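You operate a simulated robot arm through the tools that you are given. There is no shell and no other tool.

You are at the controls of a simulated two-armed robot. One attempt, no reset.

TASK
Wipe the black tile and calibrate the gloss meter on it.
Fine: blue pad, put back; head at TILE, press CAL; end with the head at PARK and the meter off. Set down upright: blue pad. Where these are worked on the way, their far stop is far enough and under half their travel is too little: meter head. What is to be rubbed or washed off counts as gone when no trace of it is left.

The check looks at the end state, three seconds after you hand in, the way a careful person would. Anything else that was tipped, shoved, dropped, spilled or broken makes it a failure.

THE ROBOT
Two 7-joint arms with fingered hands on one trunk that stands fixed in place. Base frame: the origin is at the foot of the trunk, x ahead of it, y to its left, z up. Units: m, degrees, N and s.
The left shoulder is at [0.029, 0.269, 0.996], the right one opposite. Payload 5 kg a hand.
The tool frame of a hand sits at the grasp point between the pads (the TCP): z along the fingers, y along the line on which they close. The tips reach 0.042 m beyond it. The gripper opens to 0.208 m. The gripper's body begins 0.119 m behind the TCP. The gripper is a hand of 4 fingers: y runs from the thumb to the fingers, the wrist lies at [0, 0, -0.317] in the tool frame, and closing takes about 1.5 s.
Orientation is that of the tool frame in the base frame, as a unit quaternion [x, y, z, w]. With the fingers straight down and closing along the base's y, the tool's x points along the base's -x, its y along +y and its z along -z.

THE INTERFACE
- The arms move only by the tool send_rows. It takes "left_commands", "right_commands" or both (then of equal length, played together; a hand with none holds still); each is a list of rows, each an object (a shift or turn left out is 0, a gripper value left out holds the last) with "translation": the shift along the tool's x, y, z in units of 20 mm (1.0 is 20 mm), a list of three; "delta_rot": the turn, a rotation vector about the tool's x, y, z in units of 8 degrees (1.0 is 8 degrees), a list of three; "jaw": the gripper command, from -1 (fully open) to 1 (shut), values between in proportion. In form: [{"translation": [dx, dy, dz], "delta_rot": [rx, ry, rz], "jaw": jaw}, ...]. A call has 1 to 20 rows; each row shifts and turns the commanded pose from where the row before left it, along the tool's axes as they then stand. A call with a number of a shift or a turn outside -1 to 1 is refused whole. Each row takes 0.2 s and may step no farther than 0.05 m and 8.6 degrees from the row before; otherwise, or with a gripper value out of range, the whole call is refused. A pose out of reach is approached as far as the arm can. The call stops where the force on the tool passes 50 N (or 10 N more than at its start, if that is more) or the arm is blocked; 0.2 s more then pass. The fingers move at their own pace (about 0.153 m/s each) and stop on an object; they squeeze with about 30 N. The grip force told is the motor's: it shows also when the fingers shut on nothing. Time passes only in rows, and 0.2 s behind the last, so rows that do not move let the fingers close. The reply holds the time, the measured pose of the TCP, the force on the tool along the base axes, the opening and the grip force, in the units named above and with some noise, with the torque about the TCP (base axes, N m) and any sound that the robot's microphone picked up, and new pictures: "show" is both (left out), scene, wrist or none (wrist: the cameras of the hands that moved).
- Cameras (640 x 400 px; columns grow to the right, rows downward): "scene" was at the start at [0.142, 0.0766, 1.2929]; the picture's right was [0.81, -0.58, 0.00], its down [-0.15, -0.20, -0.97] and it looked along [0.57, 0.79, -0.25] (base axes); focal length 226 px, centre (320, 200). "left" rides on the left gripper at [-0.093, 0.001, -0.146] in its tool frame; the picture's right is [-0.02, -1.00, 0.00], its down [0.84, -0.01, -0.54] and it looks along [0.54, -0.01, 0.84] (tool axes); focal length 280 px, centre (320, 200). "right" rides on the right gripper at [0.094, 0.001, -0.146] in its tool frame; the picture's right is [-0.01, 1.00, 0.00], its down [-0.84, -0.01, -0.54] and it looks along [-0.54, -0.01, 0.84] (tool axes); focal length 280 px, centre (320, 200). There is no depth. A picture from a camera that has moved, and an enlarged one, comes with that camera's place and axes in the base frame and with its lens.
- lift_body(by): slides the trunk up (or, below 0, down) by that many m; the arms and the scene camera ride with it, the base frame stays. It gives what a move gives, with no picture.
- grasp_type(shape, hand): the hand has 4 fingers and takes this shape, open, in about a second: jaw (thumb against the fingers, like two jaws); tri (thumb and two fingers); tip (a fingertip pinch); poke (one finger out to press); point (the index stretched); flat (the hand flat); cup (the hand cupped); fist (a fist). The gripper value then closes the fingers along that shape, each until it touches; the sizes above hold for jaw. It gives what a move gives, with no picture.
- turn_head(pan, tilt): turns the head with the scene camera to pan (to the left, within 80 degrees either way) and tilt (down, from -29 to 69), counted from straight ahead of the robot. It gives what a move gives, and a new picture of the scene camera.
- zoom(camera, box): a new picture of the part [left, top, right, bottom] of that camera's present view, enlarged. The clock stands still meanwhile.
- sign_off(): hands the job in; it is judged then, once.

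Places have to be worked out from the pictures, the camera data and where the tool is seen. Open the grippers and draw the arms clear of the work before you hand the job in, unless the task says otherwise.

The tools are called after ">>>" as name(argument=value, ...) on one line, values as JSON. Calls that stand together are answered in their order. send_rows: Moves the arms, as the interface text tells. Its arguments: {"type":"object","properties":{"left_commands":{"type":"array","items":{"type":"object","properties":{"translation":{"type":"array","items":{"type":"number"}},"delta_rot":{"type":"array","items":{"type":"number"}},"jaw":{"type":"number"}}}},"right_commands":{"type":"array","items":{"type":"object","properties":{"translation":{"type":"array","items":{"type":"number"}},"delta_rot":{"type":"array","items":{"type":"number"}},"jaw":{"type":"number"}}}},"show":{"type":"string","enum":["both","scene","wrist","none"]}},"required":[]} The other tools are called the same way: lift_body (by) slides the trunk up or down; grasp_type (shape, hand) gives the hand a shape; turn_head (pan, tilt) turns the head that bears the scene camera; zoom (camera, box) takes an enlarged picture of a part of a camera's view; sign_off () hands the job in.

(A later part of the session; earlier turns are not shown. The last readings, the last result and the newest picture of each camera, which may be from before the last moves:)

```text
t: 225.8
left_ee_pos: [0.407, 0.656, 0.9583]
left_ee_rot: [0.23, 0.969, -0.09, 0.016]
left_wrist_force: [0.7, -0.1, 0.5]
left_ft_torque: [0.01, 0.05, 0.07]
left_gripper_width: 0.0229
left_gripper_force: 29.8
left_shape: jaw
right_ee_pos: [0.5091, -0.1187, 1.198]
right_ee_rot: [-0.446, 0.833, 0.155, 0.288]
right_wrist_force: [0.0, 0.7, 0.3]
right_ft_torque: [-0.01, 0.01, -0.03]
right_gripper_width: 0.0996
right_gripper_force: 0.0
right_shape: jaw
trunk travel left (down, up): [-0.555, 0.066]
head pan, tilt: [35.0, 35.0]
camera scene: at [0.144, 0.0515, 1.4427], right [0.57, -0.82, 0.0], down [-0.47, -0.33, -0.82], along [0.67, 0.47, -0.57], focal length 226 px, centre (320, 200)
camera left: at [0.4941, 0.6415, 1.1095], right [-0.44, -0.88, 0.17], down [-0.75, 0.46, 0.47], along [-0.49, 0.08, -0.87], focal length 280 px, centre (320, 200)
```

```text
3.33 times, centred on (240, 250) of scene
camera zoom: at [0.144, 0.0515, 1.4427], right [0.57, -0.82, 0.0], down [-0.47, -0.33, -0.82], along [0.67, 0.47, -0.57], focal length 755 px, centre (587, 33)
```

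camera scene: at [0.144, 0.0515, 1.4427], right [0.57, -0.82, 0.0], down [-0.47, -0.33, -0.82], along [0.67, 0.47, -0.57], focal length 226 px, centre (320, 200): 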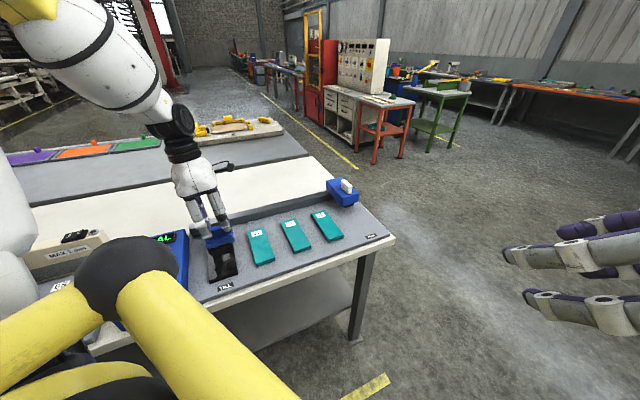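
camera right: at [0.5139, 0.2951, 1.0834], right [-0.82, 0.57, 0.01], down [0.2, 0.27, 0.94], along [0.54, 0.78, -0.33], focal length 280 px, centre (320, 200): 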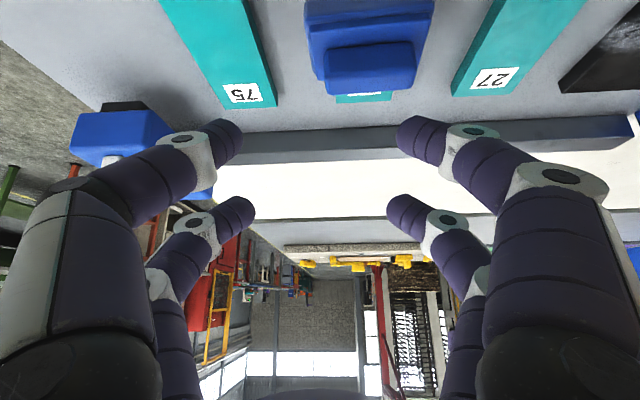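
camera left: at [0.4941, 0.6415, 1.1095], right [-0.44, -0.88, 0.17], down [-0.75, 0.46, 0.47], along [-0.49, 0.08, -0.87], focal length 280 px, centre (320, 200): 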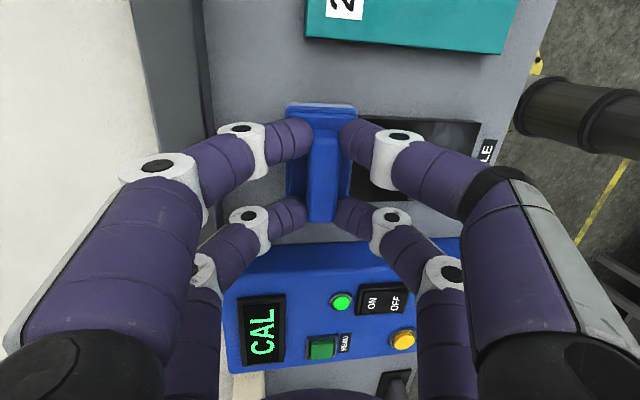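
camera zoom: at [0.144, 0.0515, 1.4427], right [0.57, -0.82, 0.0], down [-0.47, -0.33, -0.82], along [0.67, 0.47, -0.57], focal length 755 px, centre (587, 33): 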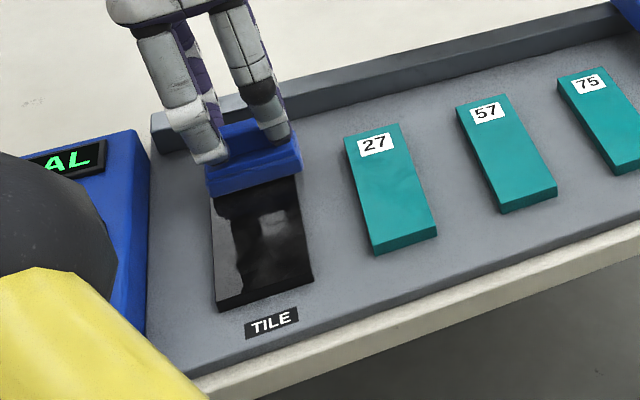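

The visible part of the tile looks black again. The press faded at the far end, so I add pressure, shift slightly left and stroke forward again, then right and back, to cover every edge.

>>> send_rows(left_commands=[{"translation": [0.3, 0.03, 0.05], "jaw": 1}, {"translation": [0.31, 0.03, 0.05], "jaw": 1}, {"translation": [0.045, -0.69, 0.125], "jaw": 1}, {"translation": [0.045, -0.69, 0.125], "jaw": 1}, {"translation": [0.045, -0.69, 0.12], "jaw": 1}, {"translation": [0.045, -0.69, 0.115], "jaw": 1}, {"translation": [0.045, -0.69, 0.115], "jaw": 1}, {"translation": [0.045, -0.69, 0.115], "jaw": 1}, {"translation": [0.045, -0.69, 0.115], "jaw": 1}, {"translation": [0.045, -0.69, 0.115], "jaw": 1}, {"translation": [0.045, -0.69, 0.115], "jaw": 1}, {"translation": [0.045, -0.69, 0.115], "jaw": 1}], show="wrist")

```text
t: 228.4
left_ee_pos: [0.3254, 0.5405, 0.9565]
left_ee_rot: [0.231, 0.969, -0.09, 0.016]
left_wrist_force: [6.1, 11.7, 38.8]
left_ft_torque: [0.36, -0.4, 0.07]
left_gripper_width: 0.0234
left_gripper_force: 29.7
left_shape: jaw
right_ee_pos: [0.5085, -0.1202, 1.1978]
right_ee_rot: [-0.445, 0.833, 0.155, 0.29]
right_wrist_force: [-0.5, -0.3, -0.4]
right_ft_torque: [0.03, -0.07, 0.0]
right_gripper_width: 0.0998
right_gripper_force: 0.1
right_shape: jaw
trunk travel left (down, up): [-0.555, 0.066]
head pan, tilt: [35.0, 35.0]
camera left: at [0.4128, 0.5252, 1.1069], right [-0.44, -0.88, 0.17], down [-0.75, 0.46, 0.47], along [-0.49, 0.08, -0.87], focal length 280 px, centre (320, 200)
```

left: 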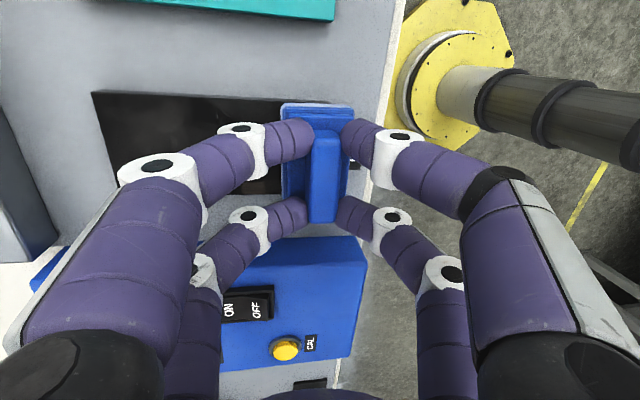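

The tile looks uniformly black from here, but the press is 39 N, so I ease off, shift right and stroke to the back with a slight downward slope.

>>> send_rows(left_commands=[{"translation": [-0.012, -0.03, -0.17], "jaw": 1}, {"translation": [-0.55, -0.03, 0.04], "jaw": 1}, {"translation": [-0.55, -0.03, 0.04], "jaw": 1}, {"translation": [-0.045, 0.69, -0.1], "jaw": 1}, {"translation": [-0.045, 0.69, -0.1], "jaw": 1}, {"translation": [-0.045, 0.69, -0.1], "jaw": 1}, {"translation": [-0.045, 0.69, -0.1], "jaw": 1}, {"translation": [-0.045, 0.69, -0.095], "jaw": 1}, {"translation": [-0.045, 0.69, -0.095], "jaw": 1}, {"translation": [-0.045, 0.69, -0.095], "jaw": 1}, {"translation": [-0.045, 0.69, -0.095], "jaw": 1}, {"translation": [-0.045, 0.69, -0.095], "jaw": 1}, {"translation": [-0.045, 0.69, -0.095], "jaw": 1}], show="both")

>>> zoom(camera="scene", box=[190, 210, 270, 290])

```text
t: 231.2
left_ee_pos: [0.4152, 0.6486, 0.9571]
left_ee_rot: [0.23, 0.969, -0.091, 0.016]
left_wrist_force: [-3.6, -7.8, 20.5]
left_ft_torque: [-0.41, 0.04, -0.01]
left_gripper_width: 0.0236
left_gripper_force: 30.5
left_shape: jaw
right_ee_pos: [0.5087, -0.1219, 1.1991]
right_ee_rot: [-0.446, 0.833, 0.155, 0.289]
right_wrist_force: [-0.9, 0.9, 0.1]
right_ft_torque: [0.0, -0.02, -0.01]
right_gripper_width: 0.0998
right_gripper_force: 0.0
right_shape: jaw
trunk travel left (down, up): [-0.555, 0.066]
head pan, tilt: [35.0, 35.0]
camera scene: at [0.1428, 0.0497, 1.4431], right [0.57, -0.82, 0.0], down [-0.47, -0.33, -0.82], along [0.67, 0.47, -0.57], focal length 226 px, centre (320, 200)
camera left: at [0.5021, 0.6342, 1.1079], right [-0.44, -0.88, 0.17], down [-0.75, 0.46, 0.47], along [-0.49, 0.08, -0.87], focal length 280 px, centre (320, 200)
```

scene: 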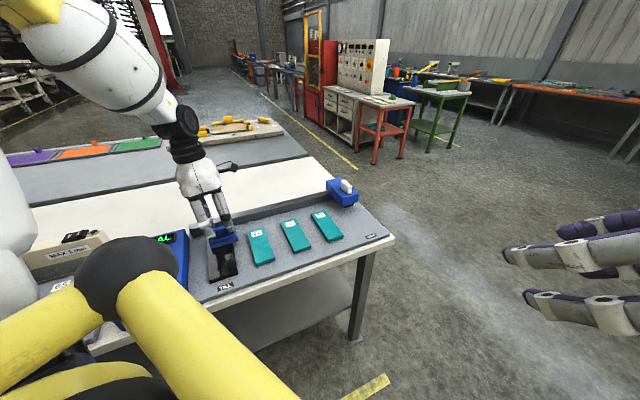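
left: 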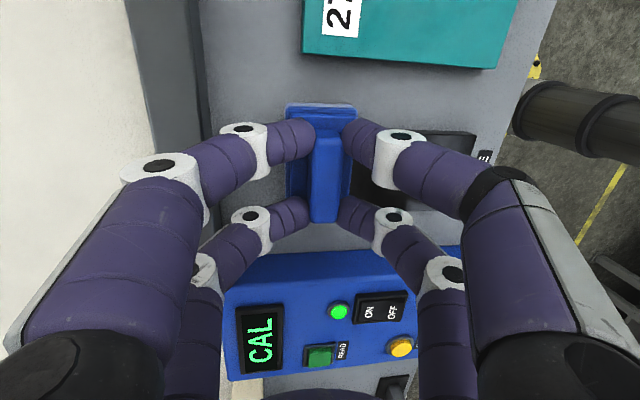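

```text
5.00 times, centred on (230, 250) of scene
camera zoom: at [0.1428, 0.0497, 1.4431], right [0.57, -0.82, 0.0], down [-0.47, -0.33, -0.82], along [0.67, 0.47, -0.57], focal length 1133 px, centre (770, -50)
```

zoom: 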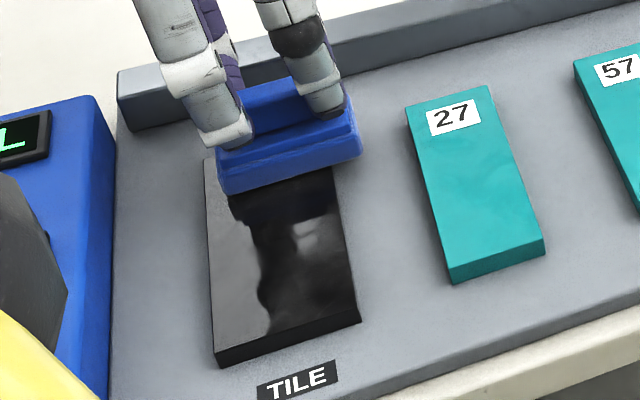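

Only reflections remain on the visible part. One more centre stroke forward with even pressure, then I lift off to inspect.

>>> send_rows(left_commands=[{"translation": [0.5, 0.03, -0.08], "jaw": 1}, {"translation": [0.045, -0.69, 0.095], "jaw": 1}, {"translation": [0.045, -0.69, 0.095], "jaw": 1}, {"translation": [0.045, -0.69, 0.095], "jaw": 1}, {"translation": [0.045, -0.69, 0.095], "jaw": 1}, {"translation": [0.045, -0.69, 0.095], "jaw": 1}, {"translation": [0.045, -0.69, 0.095], "jaw": 1}, {"translation": [0.045, -0.69, 0.095], "jaw": 1}, {"translation": [0.045, -0.69, 0.095], "jaw": 1}, {"translation": [0.045, -0.69, 0.095], "jaw": 1}, {"translation": [0.045, -0.69, 0.095], "jaw": 1}, {"translation": [-0.06, -0.14, -0.8], "jaw": 1}, {"translation": [-0.07, -0.17, -0.98], "jaw": 1}, {"translation": [-0.07, -0.17, -0.98], "jaw": 1}, {"translation": [-0.07, -0.17, -0.98], "jaw": 1}], show="both")

>>> zoom(camera="left", box=[80, 40, 400, 260])

>>> zoom(camera="scene", box=[190, 210, 270, 290])

```text
t: 234.4
left_ee_pos: [0.3529, 0.5357, 1.0281]
left_ee_rot: [0.229, 0.969, -0.092, 0.011]
left_wrist_force: [-0.3, -0.3, -0.8]
left_ft_torque: [0.0, 0.01, -0.02]
left_gripper_width: 0.0231
left_gripper_force: 29.8
left_shape: jaw
left hand out of reach, approached as far as the arm can: row 14, 15
right_ee_pos: [0.5094, -0.1207, 1.1972]
right_ee_rot: [-0.445, 0.833, 0.155, 0.289]
right_wrist_force: [0.3, 0.1, 0.2]
right_ft_torque: [0.06, -0.02, 0.02]
right_gripper_width: 0.0998
right_gripper_force: 0.0
right_shape: jaw
trunk travel left (down, up): [-0.555, 0.066]
head pan, tilt: [35.0, 35.0]
camera scene: at [0.144, 0.0508, 1.4427], right [0.57, -0.82, 0.0], down [-0.47, -0.33, -0.82], along [0.67, 0.47, -0.57], focal length 226 px, centre (320, 200)
camera left: at [0.4423, 0.5214, 1.1769], right [-0.43, -0.88, 0.17], down [-0.75, 0.46, 0.48], along [-0.5, 0.08, -0.86], focal length 280 px, centre (320, 200)
```

scene: 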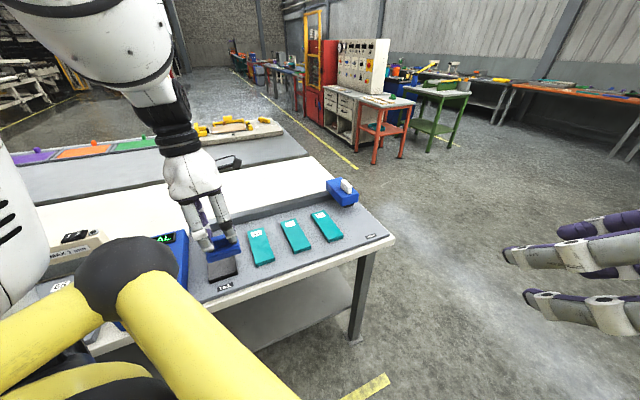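
left: 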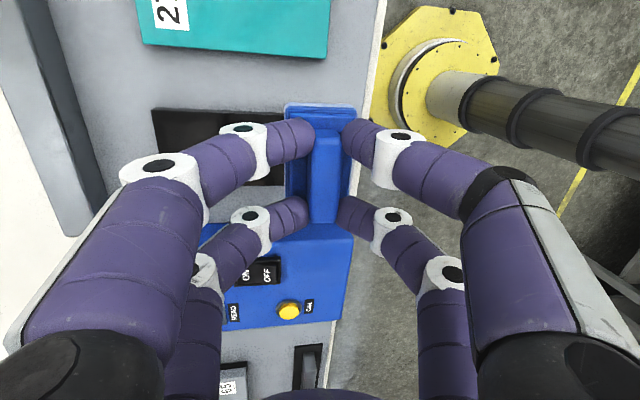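

```text
1.82 times, centred on (240, 150) of left
camera zoom: at [0.4423, 0.5214, 1.1769], right [-0.43, -0.88, 0.17], down [-0.75, 0.46, 0.48], along [-0.5, 0.08, -0.86], focal length 510 px, centre (466, 291)
```

zoom: 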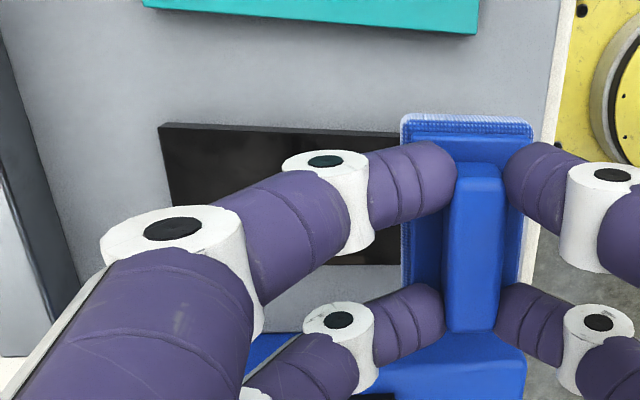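

```text
5.00 times, centred on (230, 250) of scene
camera zoom: at [0.144, 0.0508, 1.4427], right [0.57, -0.82, 0.0], down [-0.47, -0.33, -0.82], along [0.67, 0.47, -0.57], focal length 1133 px, centre (770, -50)
```

zoom: 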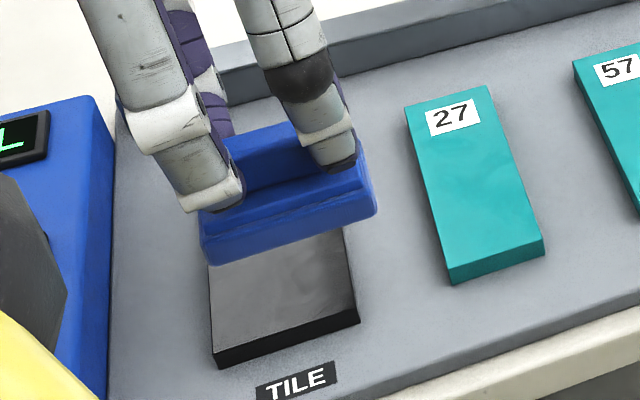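

I move the hand right toward tile 57 with the pad and then look at the whole tile.

>>> send_rows(left_commands=[{"translation": [-0.97, 0.3, 0.05], "jaw": 1}, {"translation": [-0.97, 0.3, 0.05], "jaw": 1}, {"translation": [-0.97, 0.3, 0.05], "jaw": 1}, {"translation": [-0.97, 0.2, 0.05], "jaw": 1}, {"translation": [-0.97, 0.1, 0.05], "jaw": 1}, {"translation": [-0.97, -0.05, 0.08], "jaw": 1}], show="both")

>>> zoom(camera="left", box=[180, 180, 480, 400])

>>> zoom(camera="scene", box=[190, 210, 270, 290])

```text
t: 235.8
left_ee_pos: [0.4692, 0.5031, 1.0247]
left_ee_rot: [0.232, 0.968, -0.09, 0.015]
left_wrist_force: [0.7, -0.2, -0.9]
left_ft_torque: [0.0, 0.03, -0.03]
left_gripper_width: 0.023
left_gripper_force: 30.5
left_shape: jaw
right_ee_pos: [0.51, -0.1195, 1.1974]
right_ee_rot: [-0.444, 0.834, 0.155, 0.289]
right_wrist_force: [-0.4, 0.1, -1.3]
right_ft_torque: [0.01, 0.06, 0.02]
right_gripper_width: 0.0998
right_gripper_force: 0.1
right_shape: jaw
trunk travel left (down, up): [-0.555, 0.066]
head pan, tilt: [35.0, 35.0]
camera scene: at [0.1442, 0.0511, 1.4427], right [0.57, -0.82, 0.0], down [-0.47, -0.33, -0.82], along [0.67, 0.47, -0.57], focal length 226 px, centre (320, 200)
camera left: at [0.5564, 0.4884, 1.1751], right [-0.44, -0.88, 0.17], down [-0.75, 0.46, 0.47], along [-0.5, 0.08, -0.87], focal length 280 px, centre (320, 200)
```

scene: 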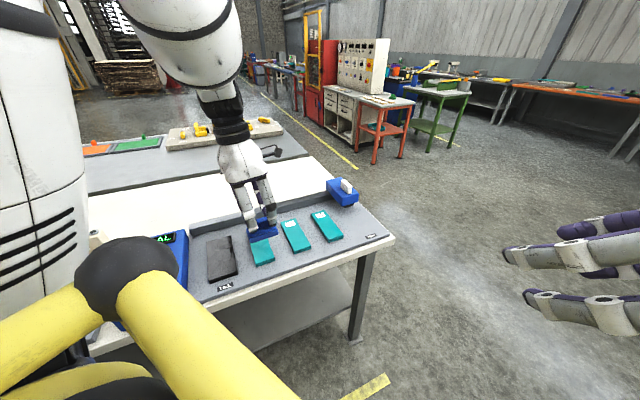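
left: 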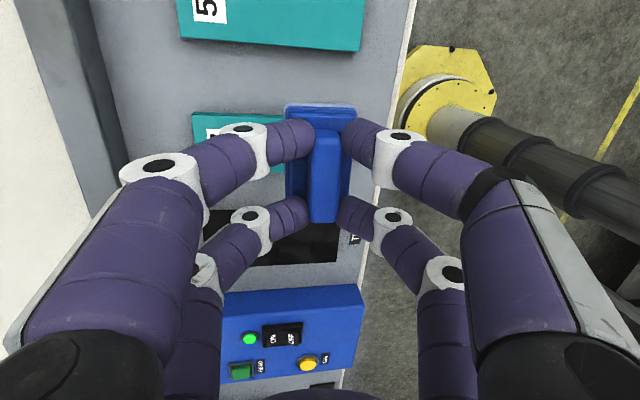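

```text
1.82 times, centred on (330, 290) of left
camera zoom: at [0.5564, 0.4884, 1.1751], right [-0.44, -0.88, 0.17], down [-0.75, 0.46, 0.47], along [-0.5, 0.08, -0.87], focal length 510 px, centre (302, 36)
```

zoom: 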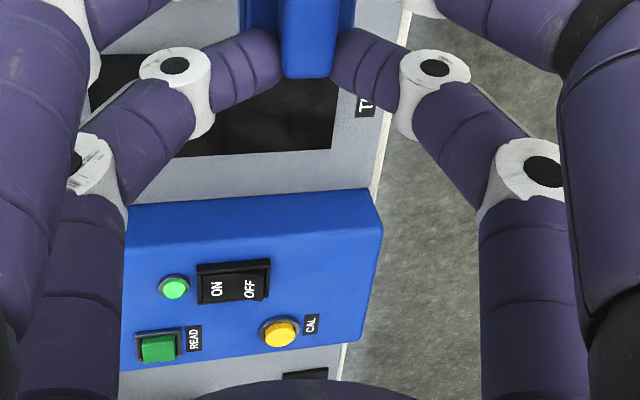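

```text
5.00 times, centred on (230, 250) of scene
camera zoom: at [0.1442, 0.0511, 1.4427], right [0.57, -0.82, 0.0], down [-0.47, -0.33, -0.82], along [0.67, 0.47, -0.57], focal length 1133 px, centre (770, -50)
```

zoom: 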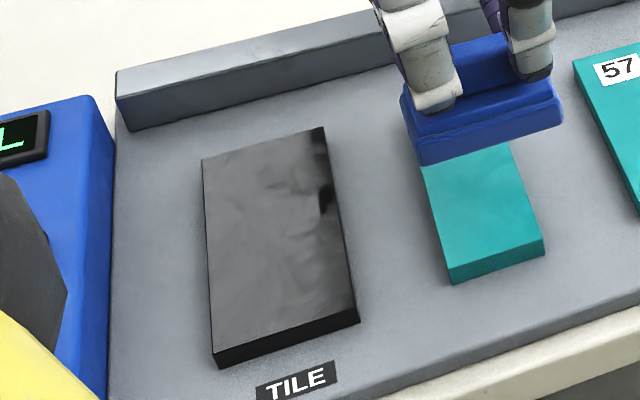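

The tile shows only smooth reflections – no white haze left. I bring the pad back over tile 57, the hand-over place.

>>> send_rows(left_commands=[{"translation": [-0.96, 0.12, 0.15], "jaw": 1}, {"translation": [-0.96, 0.12, 0.15], "jaw": 1}, {"translation": [-0.96, 0.12, 0.15], "jaw": 1}, {"translation": [-0.96, 0.12, 0.15], "jaw": 1}, {"translation": [-0.96, 0.1, 0.15], "jaw": 1}, {"translation": [-0.6, 0.05, 0.1], "jaw": 1}], show="both")

>>> zoom(camera="scene", box=[220, 150, 360, 270])

```text
t: 237.2
left_ee_pos: [0.5708, 0.4623, 1.0157]
left_ee_rot: [0.23, 0.969, -0.092, 0.017]
left_wrist_force: [0.1, 0.1, -1.0]
left_ft_torque: [-0.02, 0.0, 0.0]
left_gripper_width: 0.0232
left_gripper_force: 29.8
left_shape: jaw
right_ee_pos: [0.5102, -0.1199, 1.1983]
right_ee_rot: [-0.445, 0.833, 0.155, 0.289]
right_wrist_force: [0.0, 0.6, -0.1]
right_ft_torque: [-0.05, -0.02, 0.01]
right_gripper_width: 0.0998
right_gripper_force: 0.0
right_shape: jaw
trunk travel left (down, up): [-0.555, 0.066]
head pan, tilt: [35.0, 35.0]
camera scene: at [0.144, 0.0516, 1.4427], right [0.57, -0.82, 0.0], down [-0.47, -0.33, -0.82], along [0.67, 0.47, -0.57], focal length 226 px, centre (320, 200)
camera left: at [0.6576, 0.4494, 1.166], right [-0.44, -0.88, 0.17], down [-0.75, 0.46, 0.47], along [-0.49, 0.07, -0.87], focal length 280 px, centre (320, 200)
```

scene: 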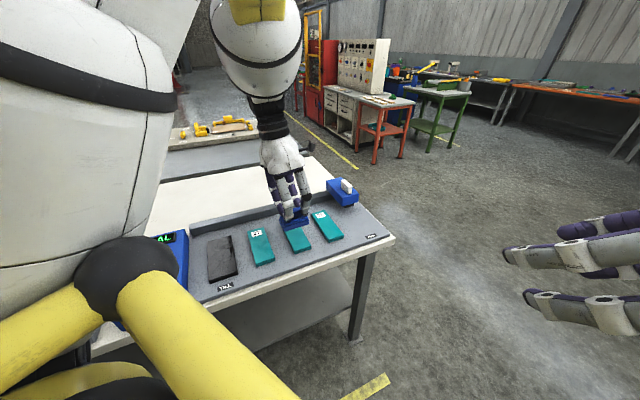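
left: 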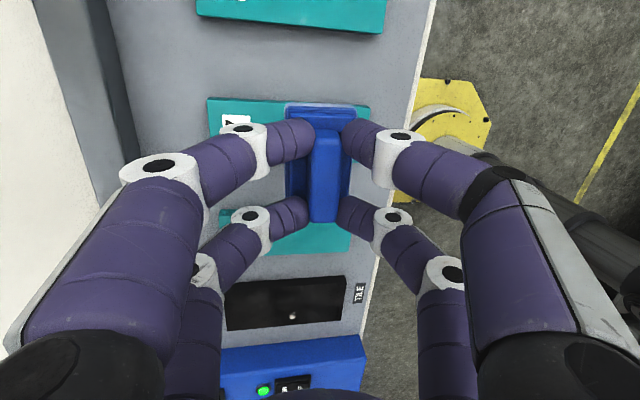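

```text
3.33 times, centred on (290, 210) of scene
camera zoom: at [0.144, 0.0516, 1.4427], right [0.57, -0.82, 0.0], down [-0.47, -0.33, -0.82], along [0.67, 0.47, -0.57], focal length 755 px, centre (420, 167)
```

zoom: 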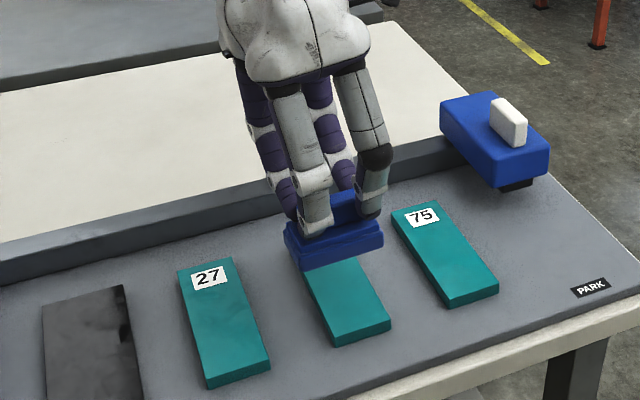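

There is a small light spot on the tile in the wrist view; I zoom in to see whether it is residue or a reflection.

>>> zoom(camera="left", box=[210, 260, 370, 345])

>>> zoom(camera="scene", box=[200, 225, 250, 290])

```text
4.00 times, centred on (290, 302) of left
camera zoom: at [0.6576, 0.4494, 1.166], right [-0.44, -0.88, 0.17], down [-0.75, 0.46, 0.47], along [-0.49, 0.07, -0.87], focal length 1122 px, centre (440, -210)
```

zoom: 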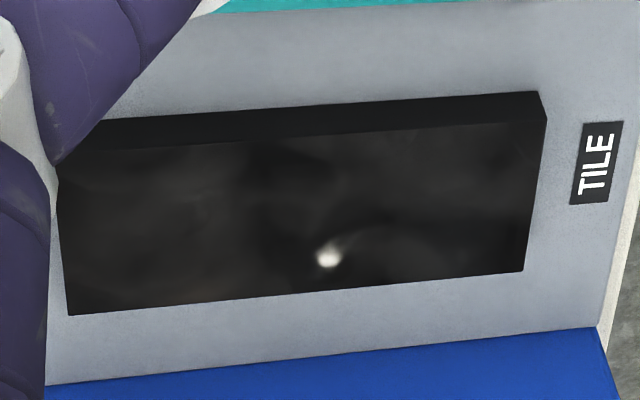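

```text
6.15 times, centred on (225, 258) of scene
camera zoom: at [0.144, 0.0516, 1.4427], right [0.57, -0.82, 0.0], down [-0.47, -0.33, -0.82], along [0.67, 0.47, -0.57], focal length 1394 px, centre (905, -154)
```

zoom: 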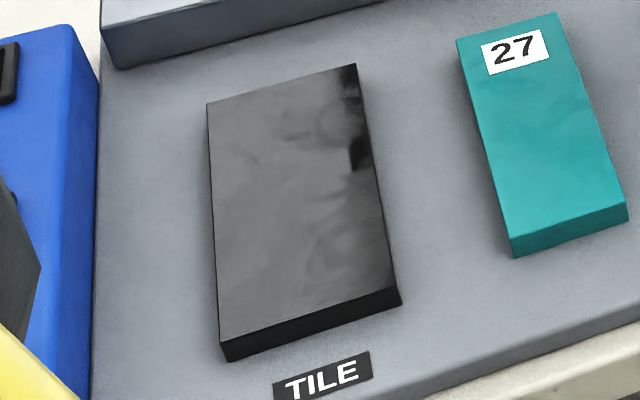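

It looks like a soft lamp reflection; I'll recheck from another angle. Now I set the pad down on tile 57: lowering gently to contact.

>>> send_rows(left_commands=[{"translation": [-0.35, 0.05, 0.3], "jaw": 1}, {"translation": [0.07, 0.17, 0.95], "jaw": 1}, {"translation": [0.06, 0.14, 0.8], "jaw": 1}, {"translation": [0, 0, 0], "jaw": 1}], show="none")

```text
t: 238.2
left_ee_pos: [0.5775, 0.4606, 0.9775]
left_ee_rot: [0.226, 0.969, -0.098, 0.023]
left_wrist_force: [0.2, 0.3, -0.9]
left_ft_torque: [0.05, 0.0, 0.0]
left_gripper_width: 0.023
left_gripper_force: 30.0
left_shape: jaw
right_ee_pos: [0.5105, -0.1203, 1.1981]
right_ee_rot: [-0.445, 0.833, 0.155, 0.289]
right_wrist_force: [0.3, -1.4, 0.0]
right_ft_torque: [-0.02, 0.01, -0.01]
right_gripper_width: 0.0998
right_gripper_force: 0.0
right_shape: jaw
trunk travel left (down, up): [-0.555, 0.066]
head pan, tilt: [35.0, 35.0]
```

>>> send_rows(left_commands=[{"translation": [0.02, 0.045, 0.25], "jaw": 1}, {"translation": [0.02, 0.045, 0.25], "jaw": 1}, {"translation": [0.01, 0.03, 0.15], "jaw": 1}, {"translation": [0, 0, 0], "jaw": 1}], show="none")

```text
t: 239.2
left_ee_pos: [0.5793, 0.4595, 0.9651]
left_ee_rot: [0.224, 0.969, -0.099, 0.021]
left_wrist_force: [-0.9, 1.2, -1.0]
left_ft_torque: [0.02, 0.02, 0.03]
left_gripper_width: 0.0231
left_gripper_force: 29.7
left_shape: jaw
right_ee_pos: [0.5084, -0.1204, 1.198]
right_ee_rot: [-0.445, 0.833, 0.155, 0.289]
right_wrist_force: [-0.8, 0.0, 0.1]
right_ft_torque: [0.0, 0.02, -0.01]
right_gripper_width: 0.0997
right_gripper_force: 0.1
right_shape: jaw
trunk travel left (down, up): [-0.555, 0.066]
head pan, tilt: [35.0, 35.0]
```

Almost touching at z=0.965; another few millimetres.

>>> send_rows(left_commands=[{"translation": [0.01, 0.03, 0.15], "jaw": 1}, {"translation": [0.01, 0.03, 0.12], "jaw": 1}, {"translation": [0, 0, 0], "jaw": 1}], show="wrist")

>>> zoom(camera="scene", box=[240, 170, 360, 270])

```text
t: 240.1
left_ee_pos: [0.5823, 0.4625, 0.9625]
left_ee_rot: [0.223, 0.97, -0.099, 0.02]
left_wrist_force: [-0.5, 0.6, -1.1]
left_ft_torque: [0.01, -0.03, -0.01]
left_gripper_width: 0.0232
left_gripper_force: 29.6
left_shape: jaw
left hand out of reach, approached as far as the arm can: row 2
right_ee_pos: [0.5091, -0.1202, 1.1986]
right_ee_rot: [-0.445, 0.833, 0.155, 0.289]
right_wrist_force: [0.7, -0.3, -1.1]
right_ft_torque: [-0.02, -0.04, -0.01]
right_gripper_width: 0.0996
right_gripper_force: 0.1
right_shape: jaw
trunk travel left (down, up): [-0.555, 0.066]
head pan, tilt: [35.0, 35.0]
camera left: at [0.6678, 0.4525, 1.1129], right [-0.42, -0.89, 0.18], down [-0.76, 0.46, 0.46], along [-0.49, 0.05, -0.87], focal length 280 px, centre (320, 200)
```

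left: 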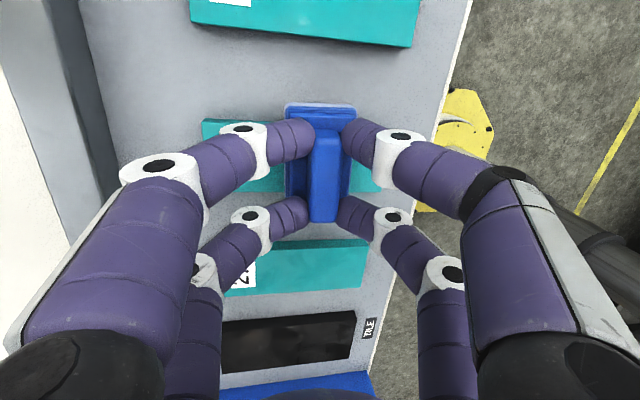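

```text
4.00 times, centred on (300, 220) of scene
camera zoom: at [0.144, 0.0513, 1.4427], right [0.57, -0.82, 0.0], down [-0.47, -0.33, -0.82], along [0.67, 0.47, -0.57], focal length 906 px, centre (400, 120)
```

zoom: 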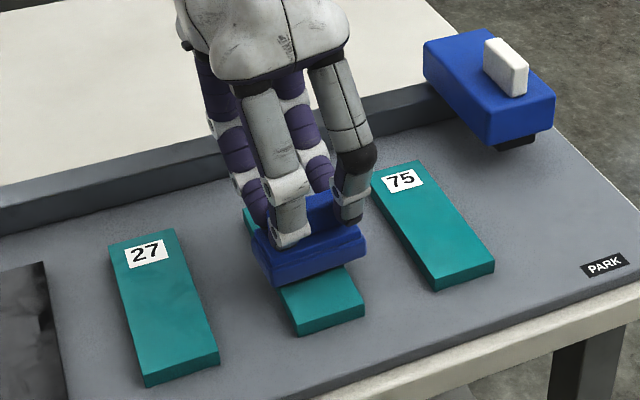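

In this view the tile is uniformly black, so the spot was a reflection. I relieve the roll slightly and lower 3 mm more to contact.

>>> send_rows(left_commands=[{"delta_rot": [0, 0, -0.25], "jaw": 1}, {"translation": [0.03, 0.03, 0.15], "jaw": 1}, {"translation": [0.01, 0.02, 0.1], "jaw": 1}, {"translation": [0, 0, 0], "jaw": 1}], show="none")

```text
t: 241.1
left_ee_pos: [0.5804, 0.4613, 0.9581]
left_ee_rot: [0.209, 0.973, -0.098, 0.023]
left_wrist_force: [-0.5, -6.4, 20.0]
left_ft_torque: [0.03, 0.27, 0.1]
left_gripper_width: 0.0234
left_gripper_force: 30.7
left_shape: jaw
right_ee_pos: [0.5077, -0.121, 1.1987]
right_ee_rot: [-0.445, 0.833, 0.155, 0.289]
right_wrist_force: [-0.4, -0.2, 0.3]
right_ft_torque: [0.01, 0.0, -0.02]
right_gripper_width: 0.0998
right_gripper_force: 0.1
right_shape: jaw
trunk travel left (down, up): [-0.555, 0.066]
head pan, tilt: [35.0, 35.0]
```

Contact (20 N). I ease 2 mm, open the fingers, and lift away.

>>> send_rows(left_commands=[{"translation": [-0.008, -0.02, -0.11], "jaw": 1}, {"translation": [0, 0, 0], "jaw": 0.5}, {"translation": [0, 0, 0], "jaw": 0.2}, {"translation": [0, 0, 0], "jaw": 0.2}, {"translation": [-0.09, -0.18, -0.97], "jaw": 0.2}, {"translation": [-0.09, -0.18, -0.97], "jaw": 0.2}, {"translation": [-0.09, -0.18, -0.97], "jaw": 0.2}, {"translation": [-0.09, -0.18, -0.97], "jaw": 0.2}], show="both")

>>> zoom(camera="scene", box=[240, 170, 360, 270])

```text
t: 242.8
left_ee_pos: [0.5794, 0.4598, 1.0335]
left_ee_rot: [0.212, 0.973, -0.093, 0.014]
left_wrist_force: [-1.3, -0.5, 0.3]
left_ft_torque: [0.07, -0.07, 0.02]
left_gripper_width: 0.0831
left_gripper_force: 0.1
left_shape: jaw
right_ee_pos: [0.5088, -0.1207, 1.1986]
right_ee_rot: [-0.444, 0.834, 0.154, 0.289]
right_wrist_force: [-0.4, -0.3, -0.3]
right_ft_torque: [0.03, -0.07, 0.0]
right_gripper_width: 0.0997
right_gripper_force: 0.0
right_shape: jaw
trunk travel left (down, up): [-0.555, 0.066]
head pan, tilt: [35.0, 35.0]
camera scene: at [0.1432, 0.0508, 1.4429], right [0.57, -0.82, 0.0], down [-0.47, -0.33, -0.82], along [0.67, 0.47, -0.57], focal length 226 px, centre (320, 200)
camera left: at [0.6687, 0.4494, 1.1833], right [-0.4, -0.9, 0.18], down [-0.77, 0.44, 0.47], along [-0.5, 0.06, -0.86], focal length 280 px, centre (320, 200)
```

scene: 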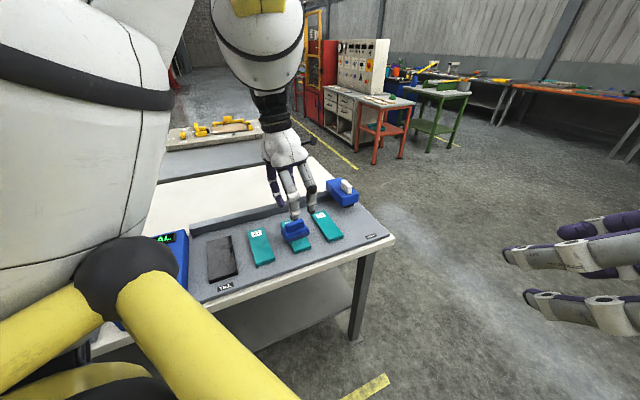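
left: 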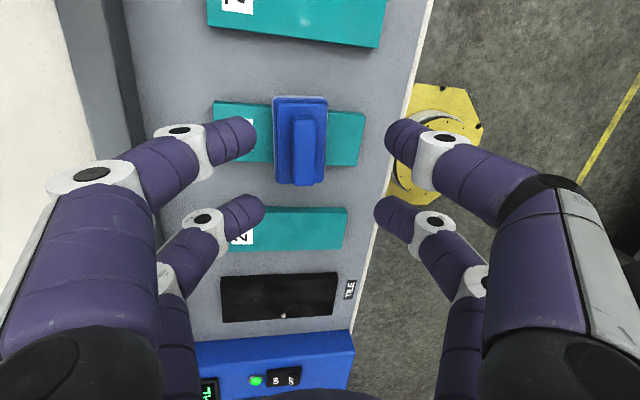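

```text
4.00 times, centred on (300, 220) of scene
camera zoom: at [0.1432, 0.0508, 1.4429], right [0.57, -0.82, 0.0], down [-0.47, -0.33, -0.82], along [0.67, 0.47, -0.57], focal length 906 px, centre (400, 120)
```

zoom: 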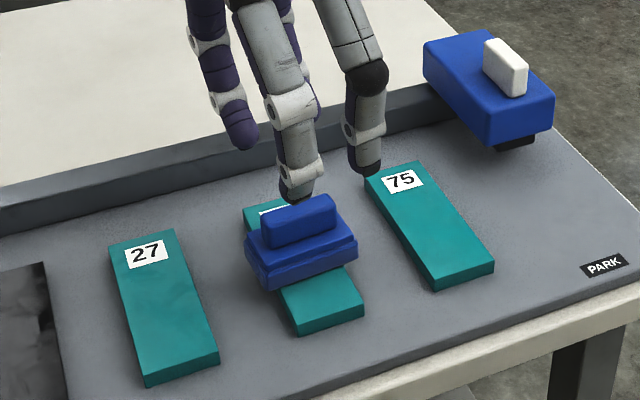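

The pad stands upright on tile 57 again. I move the left hand up and away to the left to make room for the right.

>>> send_rows(left_commands=[{"translation": [-0.067, -0.175, -0.98]}, {"translation": [-0.067, -0.175, -0.98]}, {"translation": [-0.067, -0.175, -0.98]}, {"translation": [0.41, 0.89, -0.19]}, {"translation": [0.41, 0.89, -0.19]}, {"translation": [0.41, 0.89, -0.19]}, {"translation": [0.41, 0.89, -0.19]}, {"translation": [0.41, 0.89, -0.19]}, {"translation": [0.41, 0.89, -0.19]}, {"translation": [0.41, 0.89, -0.19]}, {"translation": [0.41, 0.89, -0.19]}, {"translation": [0.41, 0.89, -0.19]}, {"translation": [0.41, 0.89, -0.19]}, {"translation": [0.41, 0.89, -0.19]}, {"translation": [0.41, 0.89, -0.19]}, {"translation": [0.41, 0.89, -0.19]}, {"translation": [0.41, 0.89, -0.19]}], show="both")

```text
t: 246.4
left_ee_pos: [0.5816, 0.7401, 1.0941]
left_ee_rot: [0.213, 0.973, -0.091, 0.014]
left_wrist_force: [-0.1, 0.7, -0.6]
left_ft_torque: [-0.08, -0.03, 0.0]
left_gripper_width: 0.0831
left_gripper_force: 0.0
left_shape: jaw
right_ee_pos: [0.5093, -0.1188, 1.198]
right_ee_rot: [-0.445, 0.833, 0.155, 0.289]
right_wrist_force: [-0.1, 0.5, -0.6]
right_ft_torque: [-0.08, 0.01, -0.02]
right_gripper_width: 0.0998
right_gripper_force: 0.0
right_shape: jaw
trunk travel left (down, up): [-0.555, 0.066]
head pan, tilt: [35.0, 35.0]
camera scene: at [0.144, 0.0519, 1.4427], right [0.57, -0.82, 0.0], down [-0.47, -0.33, -0.82], along [0.67, 0.47, -0.57], focal length 226 px, centre (320, 200)
camera left: at [0.6696, 0.7283, 1.2442], right [-0.4, -0.9, 0.17], down [-0.76, 0.44, 0.48], along [-0.5, 0.06, -0.86], focal length 280 px, centre (320, 200)
```

scene: 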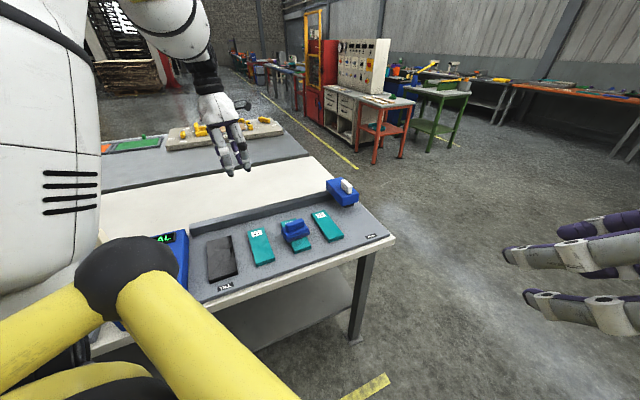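
left: 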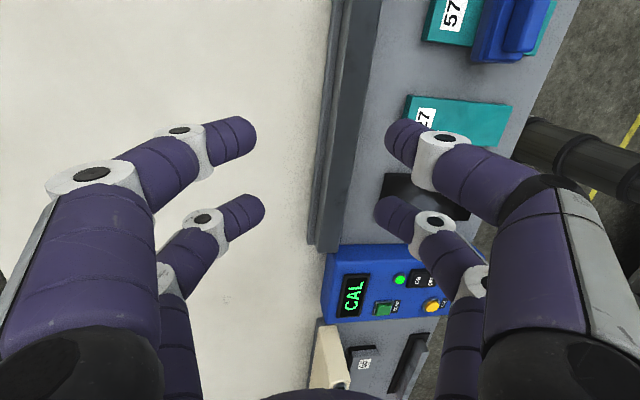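

Now I locate the pad precisely for the right hand.

>>> zoom(camera="scene", box=[260, 195, 340, 265])

```text
5.71 times, centred on (300, 230) of scene
camera zoom: at [0.144, 0.0519, 1.4427], right [0.57, -0.82, 0.0], down [-0.47, -0.33, -0.82], along [0.67, 0.47, -0.57], focal length 1294 px, centre (434, 29)
```

zoom: 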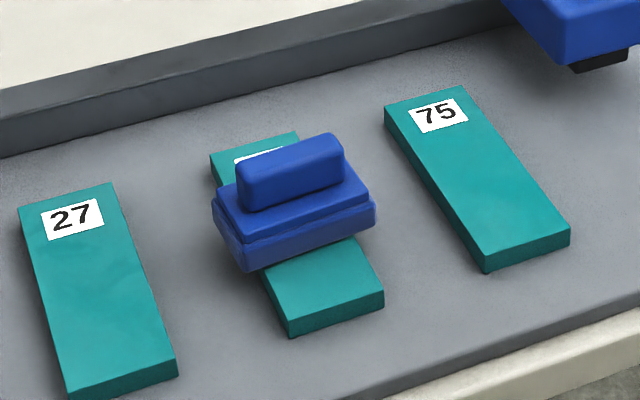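

The pad's handle is at [0.577, 0.460] with its long axis at about −35°. I bring the right arm back along its earlier route (toward PARK first, at height).

>>> send_rows(right_commands=[{"translation": [-0.79, 0.27, 0.97]}, {"translation": [-0.79, 0.27, 0.97]}, {"translation": [-0.79, 0.27, 0.97]}, {"translation": [-0.79, 0.27, 0.97]}, {"translation": [-0.79, 0.27, 0.97]}, {"translation": [-0.79, 0.27, 0.97]}, {"translation": [-0.79, 0.27, 0.97]}, {"translation": [-0.79, 0.27, 0.97]}, {"translation": [-0.79, 0.27, 0.97]}, {"translation": [-0.79, 0.27, 0.97]}, {"translation": [-0.79, 0.27, 0.97]}, {"translation": [-0.79, 0.27, 0.97]}, {"translation": [-0.79, 0.27, 0.97]}, {"translation": [-0.75, 0.1, 0.7]}, {"translation": [-0.75, 0.1, 0.7]}, {"translation": [-0.75, 0.1, 0.7]}, {"translation": [-0.75, 0.1, 0.7]}, {"translation": [-0.75, 0.1, 0.7]}, {"translation": [-0.75, 0.1, 0.7]}], show="scene")

```text
t: 250.4
left_ee_pos: [0.5803, 0.7386, 1.0946]
left_ee_rot: [0.213, 0.973, -0.091, 0.014]
left_wrist_force: [-0.1, 0.8, -0.1]
left_ft_torque: [-0.08, -0.04, -0.02]
left_gripper_width: 0.0829
left_gripper_force: 0.1
left_shape: jaw
right_ee_pos: [0.6852, 0.2926, 1.1175]
right_ee_rot: [-0.445, 0.834, 0.154, 0.288]
right_wrist_force: [0.4, 1.1, -0.6]
right_ft_torque: [-0.05, -0.01, -0.01]
right_gripper_width: 0.0998
right_gripper_force: 0.0
right_shape: jaw
trunk travel left (down, up): [-0.555, 0.066]
head pan, tilt: [35.0, 35.0]
camera scene: at [0.144, 0.0518, 1.4427], right [0.57, -0.82, 0.0], down [-0.47, -0.33, -0.82], along [0.67, 0.47, -0.57], focal length 226 px, centre (320, 200)
```

scene: 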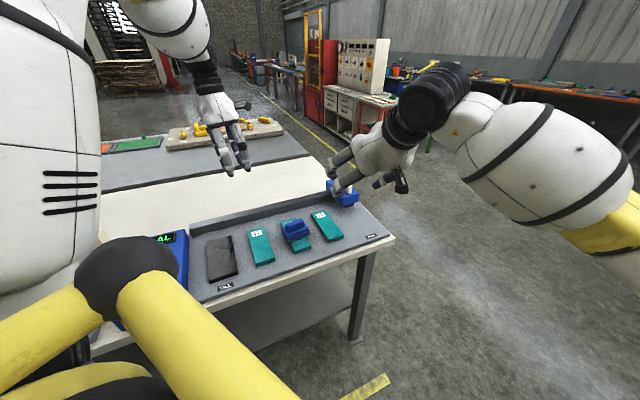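

I lower to the level used before near tile 75 and add 7° of lean for more reach.

>>> send_rows(right_commands=[{"translation": [0, 0.4, 0.95]}, {"translation": [0, 0.4, 0.95]}, {"translation": [0, 0.4, 0.95]}, {"translation": [0, 0.4, 0.95]}, {"translation": [0, 0.4, 0.9], "delta_rot": [0, -0.3, 0]}, {"translation": [0.1, 0.4, 0.8], "delta_rot": [0, -0.3, 0]}, {"translation": [0.1, 0.4, 0.3], "delta_rot": [0, -0.3, 0]}], show="both")

```text
t: 252.1
left_ee_pos: [0.5806, 0.7379, 1.0951]
left_ee_rot: [0.215, 0.972, -0.091, 0.013]
left_wrist_force: [0.0, -0.3, 0.9]
left_ft_torque: [0.01, 0.02, 0.01]
left_gripper_width: 0.0828
left_gripper_force: 0.0
left_shape: jaw
right_ee_pos: [0.6792, 0.3814, 1.0239]
right_ee_rot: [-0.434, 0.814, 0.183, 0.341]
right_wrist_force: [0.7, 0.7, -0.5]
right_ft_torque: [-0.02, 0.04, 0.01]
right_gripper_width: 0.0997
right_gripper_force: 0.1
right_shape: jaw
trunk travel left (down, up): [-0.555, 0.066]
head pan, tilt: [35.0, 35.0]
camera scene: at [0.1441, 0.0513, 1.4427], right [0.57, -0.82, 0.0], down [-0.47, -0.33, -0.82], along [0.67, 0.47, -0.57], focal length 226 px, centre (320, 200)
camera right: at [0.5825, 0.24, 1.0594], right [-0.83, 0.56, 0.01], down [0.13, 0.16, 0.98], along [0.55, 0.81, -0.21], focal length 280 px, centre (320, 200)
```

scene: 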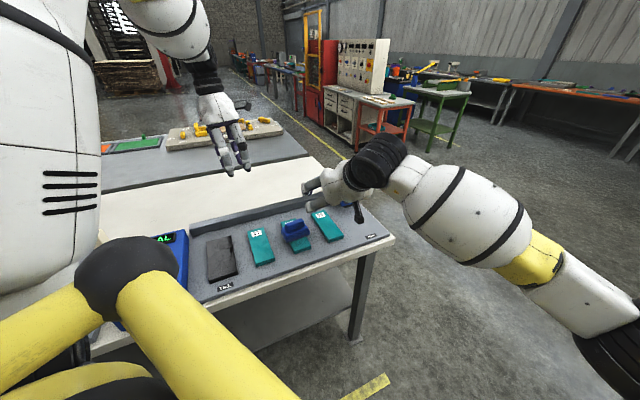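
right: 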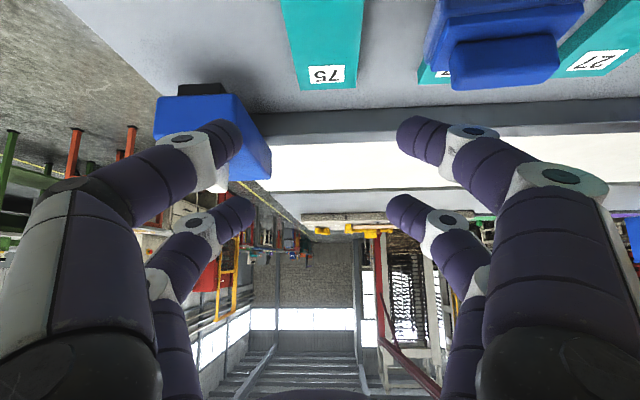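

Good. I move left toward the pad in steps at this height.

>>> send_rows(right_commands=[{"translation": [0.05, 0.97, -0.05]}, {"translation": [0.05, 0.97, -0.05]}, {"translation": [0.05, 0.97, -0.05]}, {"translation": [0.05, 0.97, -0.05]}, {"translation": [-0.1, 0.97, 0.1]}], show="both")

```text
t: 253.2
left_ee_pos: [0.5817, 0.7384, 1.0954]
left_ee_rot: [0.213, 0.973, -0.091, 0.013]
left_wrist_force: [-0.5, 0.0, 0.1]
left_ft_torque: [-0.06, -0.06, -0.02]
left_gripper_width: 0.0828
left_gripper_force: 0.0
left_shape: jaw
right_ee_pos: [0.5965, 0.4323, 1.0235]
right_ee_rot: [-0.435, 0.814, 0.183, 0.34]
right_wrist_force: [-0.5, 0.0, 0.4]
right_ft_torque: [0.01, 0.02, 0.0]
right_gripper_width: 0.0996
right_gripper_force: 0.1
right_shape: jaw
trunk travel left (down, up): [-0.555, 0.066]
head pan, tilt: [35.0, 35.0]
camera scene: at [0.1438, 0.0517, 1.4427], right [0.57, -0.82, 0.0], down [-0.47, -0.33, -0.82], along [0.67, 0.47, -0.57], focal length 226 px, centre (320, 200)
camera right: at [0.5003, 0.2922, 1.0601], right [-0.83, 0.56, 0.01], down [0.13, 0.17, 0.98], along [0.55, 0.81, -0.21], focal length 280 px, centre (320, 200)
```

scene: 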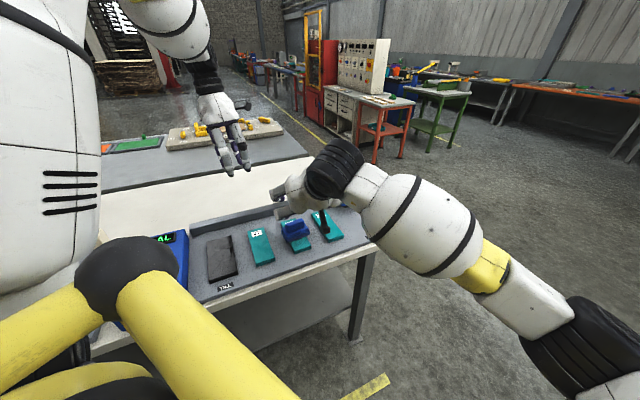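
right: 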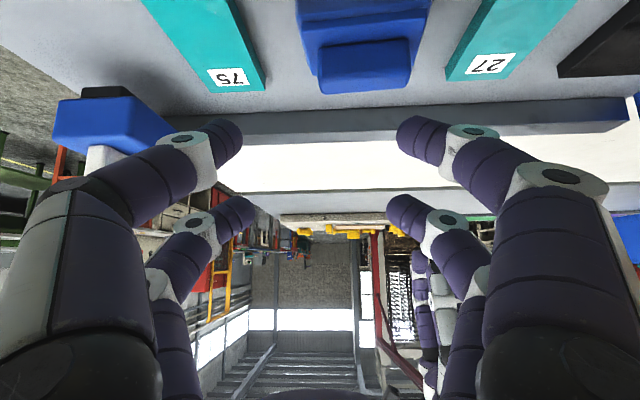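

Nearly there: the handle should move ~3 cm to the image centre. I shift left/back accordingly and lower partway.

>>> send_rows(right_commands=[{"translation": [-0.16, 0.78, 0.16]}, {"translation": [-0.16, 0.78, 0.16]}, {"translation": [0.5, 0, 0.49]}, {"translation": [0, 0, 0]}], show="both")

```text
t: 254.2
left_ee_pos: [0.5811, 0.7391, 1.0964]
left_ee_rot: [0.213, 0.973, -0.091, 0.013]
left_wrist_force: [-0.5, -0.6, -0.6]
left_ft_torque: [0.04, -0.07, -0.01]
left_gripper_width: 0.0827
left_gripper_force: 0.1
left_shape: jaw
right_ee_pos: [0.5754, 0.4573, 1.0118]
right_ee_rot: [-0.435, 0.813, 0.183, 0.34]
right_wrist_force: [-0.2, -0.3, 0.0]
right_ft_torque: [0.01, -0.01, 0.04]
right_gripper_width: 0.0996
right_gripper_force: 0.0
right_shape: jaw
trunk travel left (down, up): [-0.555, 0.066]
head pan, tilt: [35.0, 35.0]
camera scene: at [0.1438, 0.0511, 1.4428], right [0.57, -0.82, 0.0], down [-0.47, -0.33, -0.82], along [0.67, 0.47, -0.57], focal length 226 px, centre (320, 200)
camera right: at [0.4795, 0.3161, 1.0468], right [-0.83, 0.56, 0.01], down [0.13, 0.16, 0.98], along [0.55, 0.81, -0.21], focal length 280 px, centre (320, 200)
```

scene: 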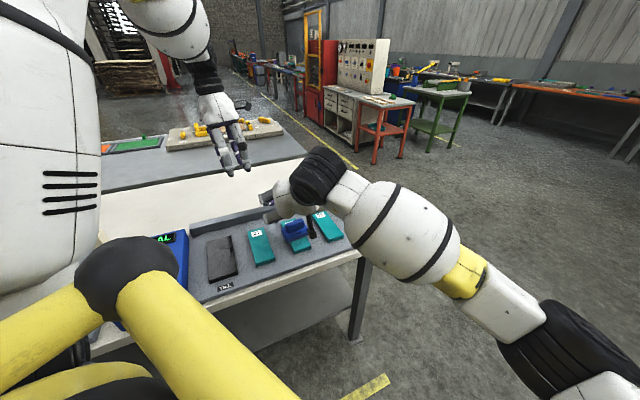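
right: 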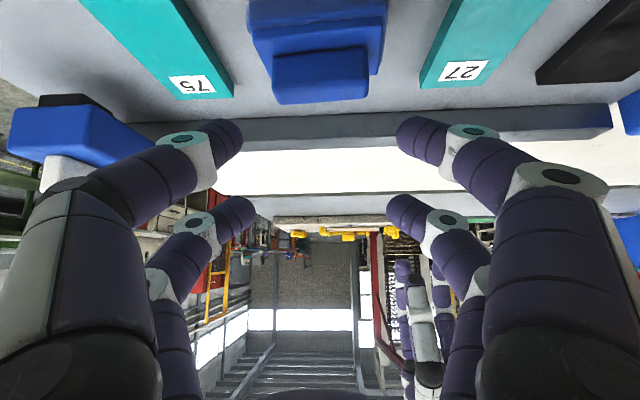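

Centred on the handle and unblocked. I lower the last 38 mm.

>>> send_rows(right_commands=[{"translation": [0.5, 0, 0.49]}, {"translation": [0.5, 0, 0.49]}, {"translation": [0.33, 0, 0.325]}, {"translation": [0, 0, 0]}], show="wrist")

>>> zoom(camera="scene", box=[240, 170, 360, 270])

```text
t: 255.2
left_ee_pos: [0.5811, 0.7374, 1.0949]
left_ee_rot: [0.214, 0.973, -0.091, 0.013]
left_wrist_force: [-0.7, -0.3, 0.6]
left_ft_torque: [0.0, 0.01, -0.01]
left_gripper_width: 0.0832
left_gripper_force: 0.0
left_shape: jaw
right_ee_pos: [0.5747, 0.4571, 0.974]
right_ee_rot: [-0.435, 0.813, 0.183, 0.34]
right_wrist_force: [-0.3, -1.3, 0.0]
right_ft_torque: [-0.02, -0.01, -0.01]
right_gripper_width: 0.0996
right_gripper_force: 0.0
right_shape: jaw
trunk travel left (down, up): [-0.555, 0.066]
head pan, tilt: [35.0, 35.0]
camera right: at [0.479, 0.3163, 1.0091], right [-0.83, 0.56, 0.01], down [0.13, 0.16, 0.98], along [0.55, 0.81, -0.21], focal length 280 px, centre (320, 200)
```

right: 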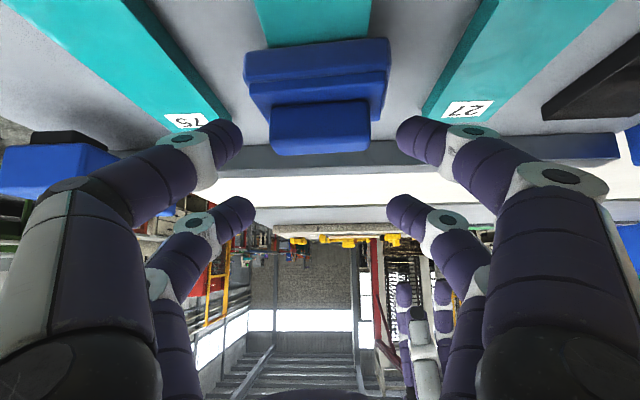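

```text
4.00 times, centred on (300, 220) of scene
camera zoom: at [0.1439, 0.0513, 1.4428], right [0.57, -0.82, 0.0], down [-0.47, -0.33, -0.82], along [0.67, 0.47, -0.57], focal length 906 px, centre (400, 120)
```

zoom: 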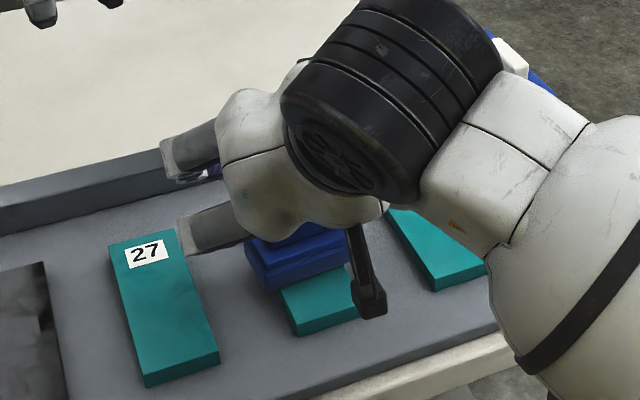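

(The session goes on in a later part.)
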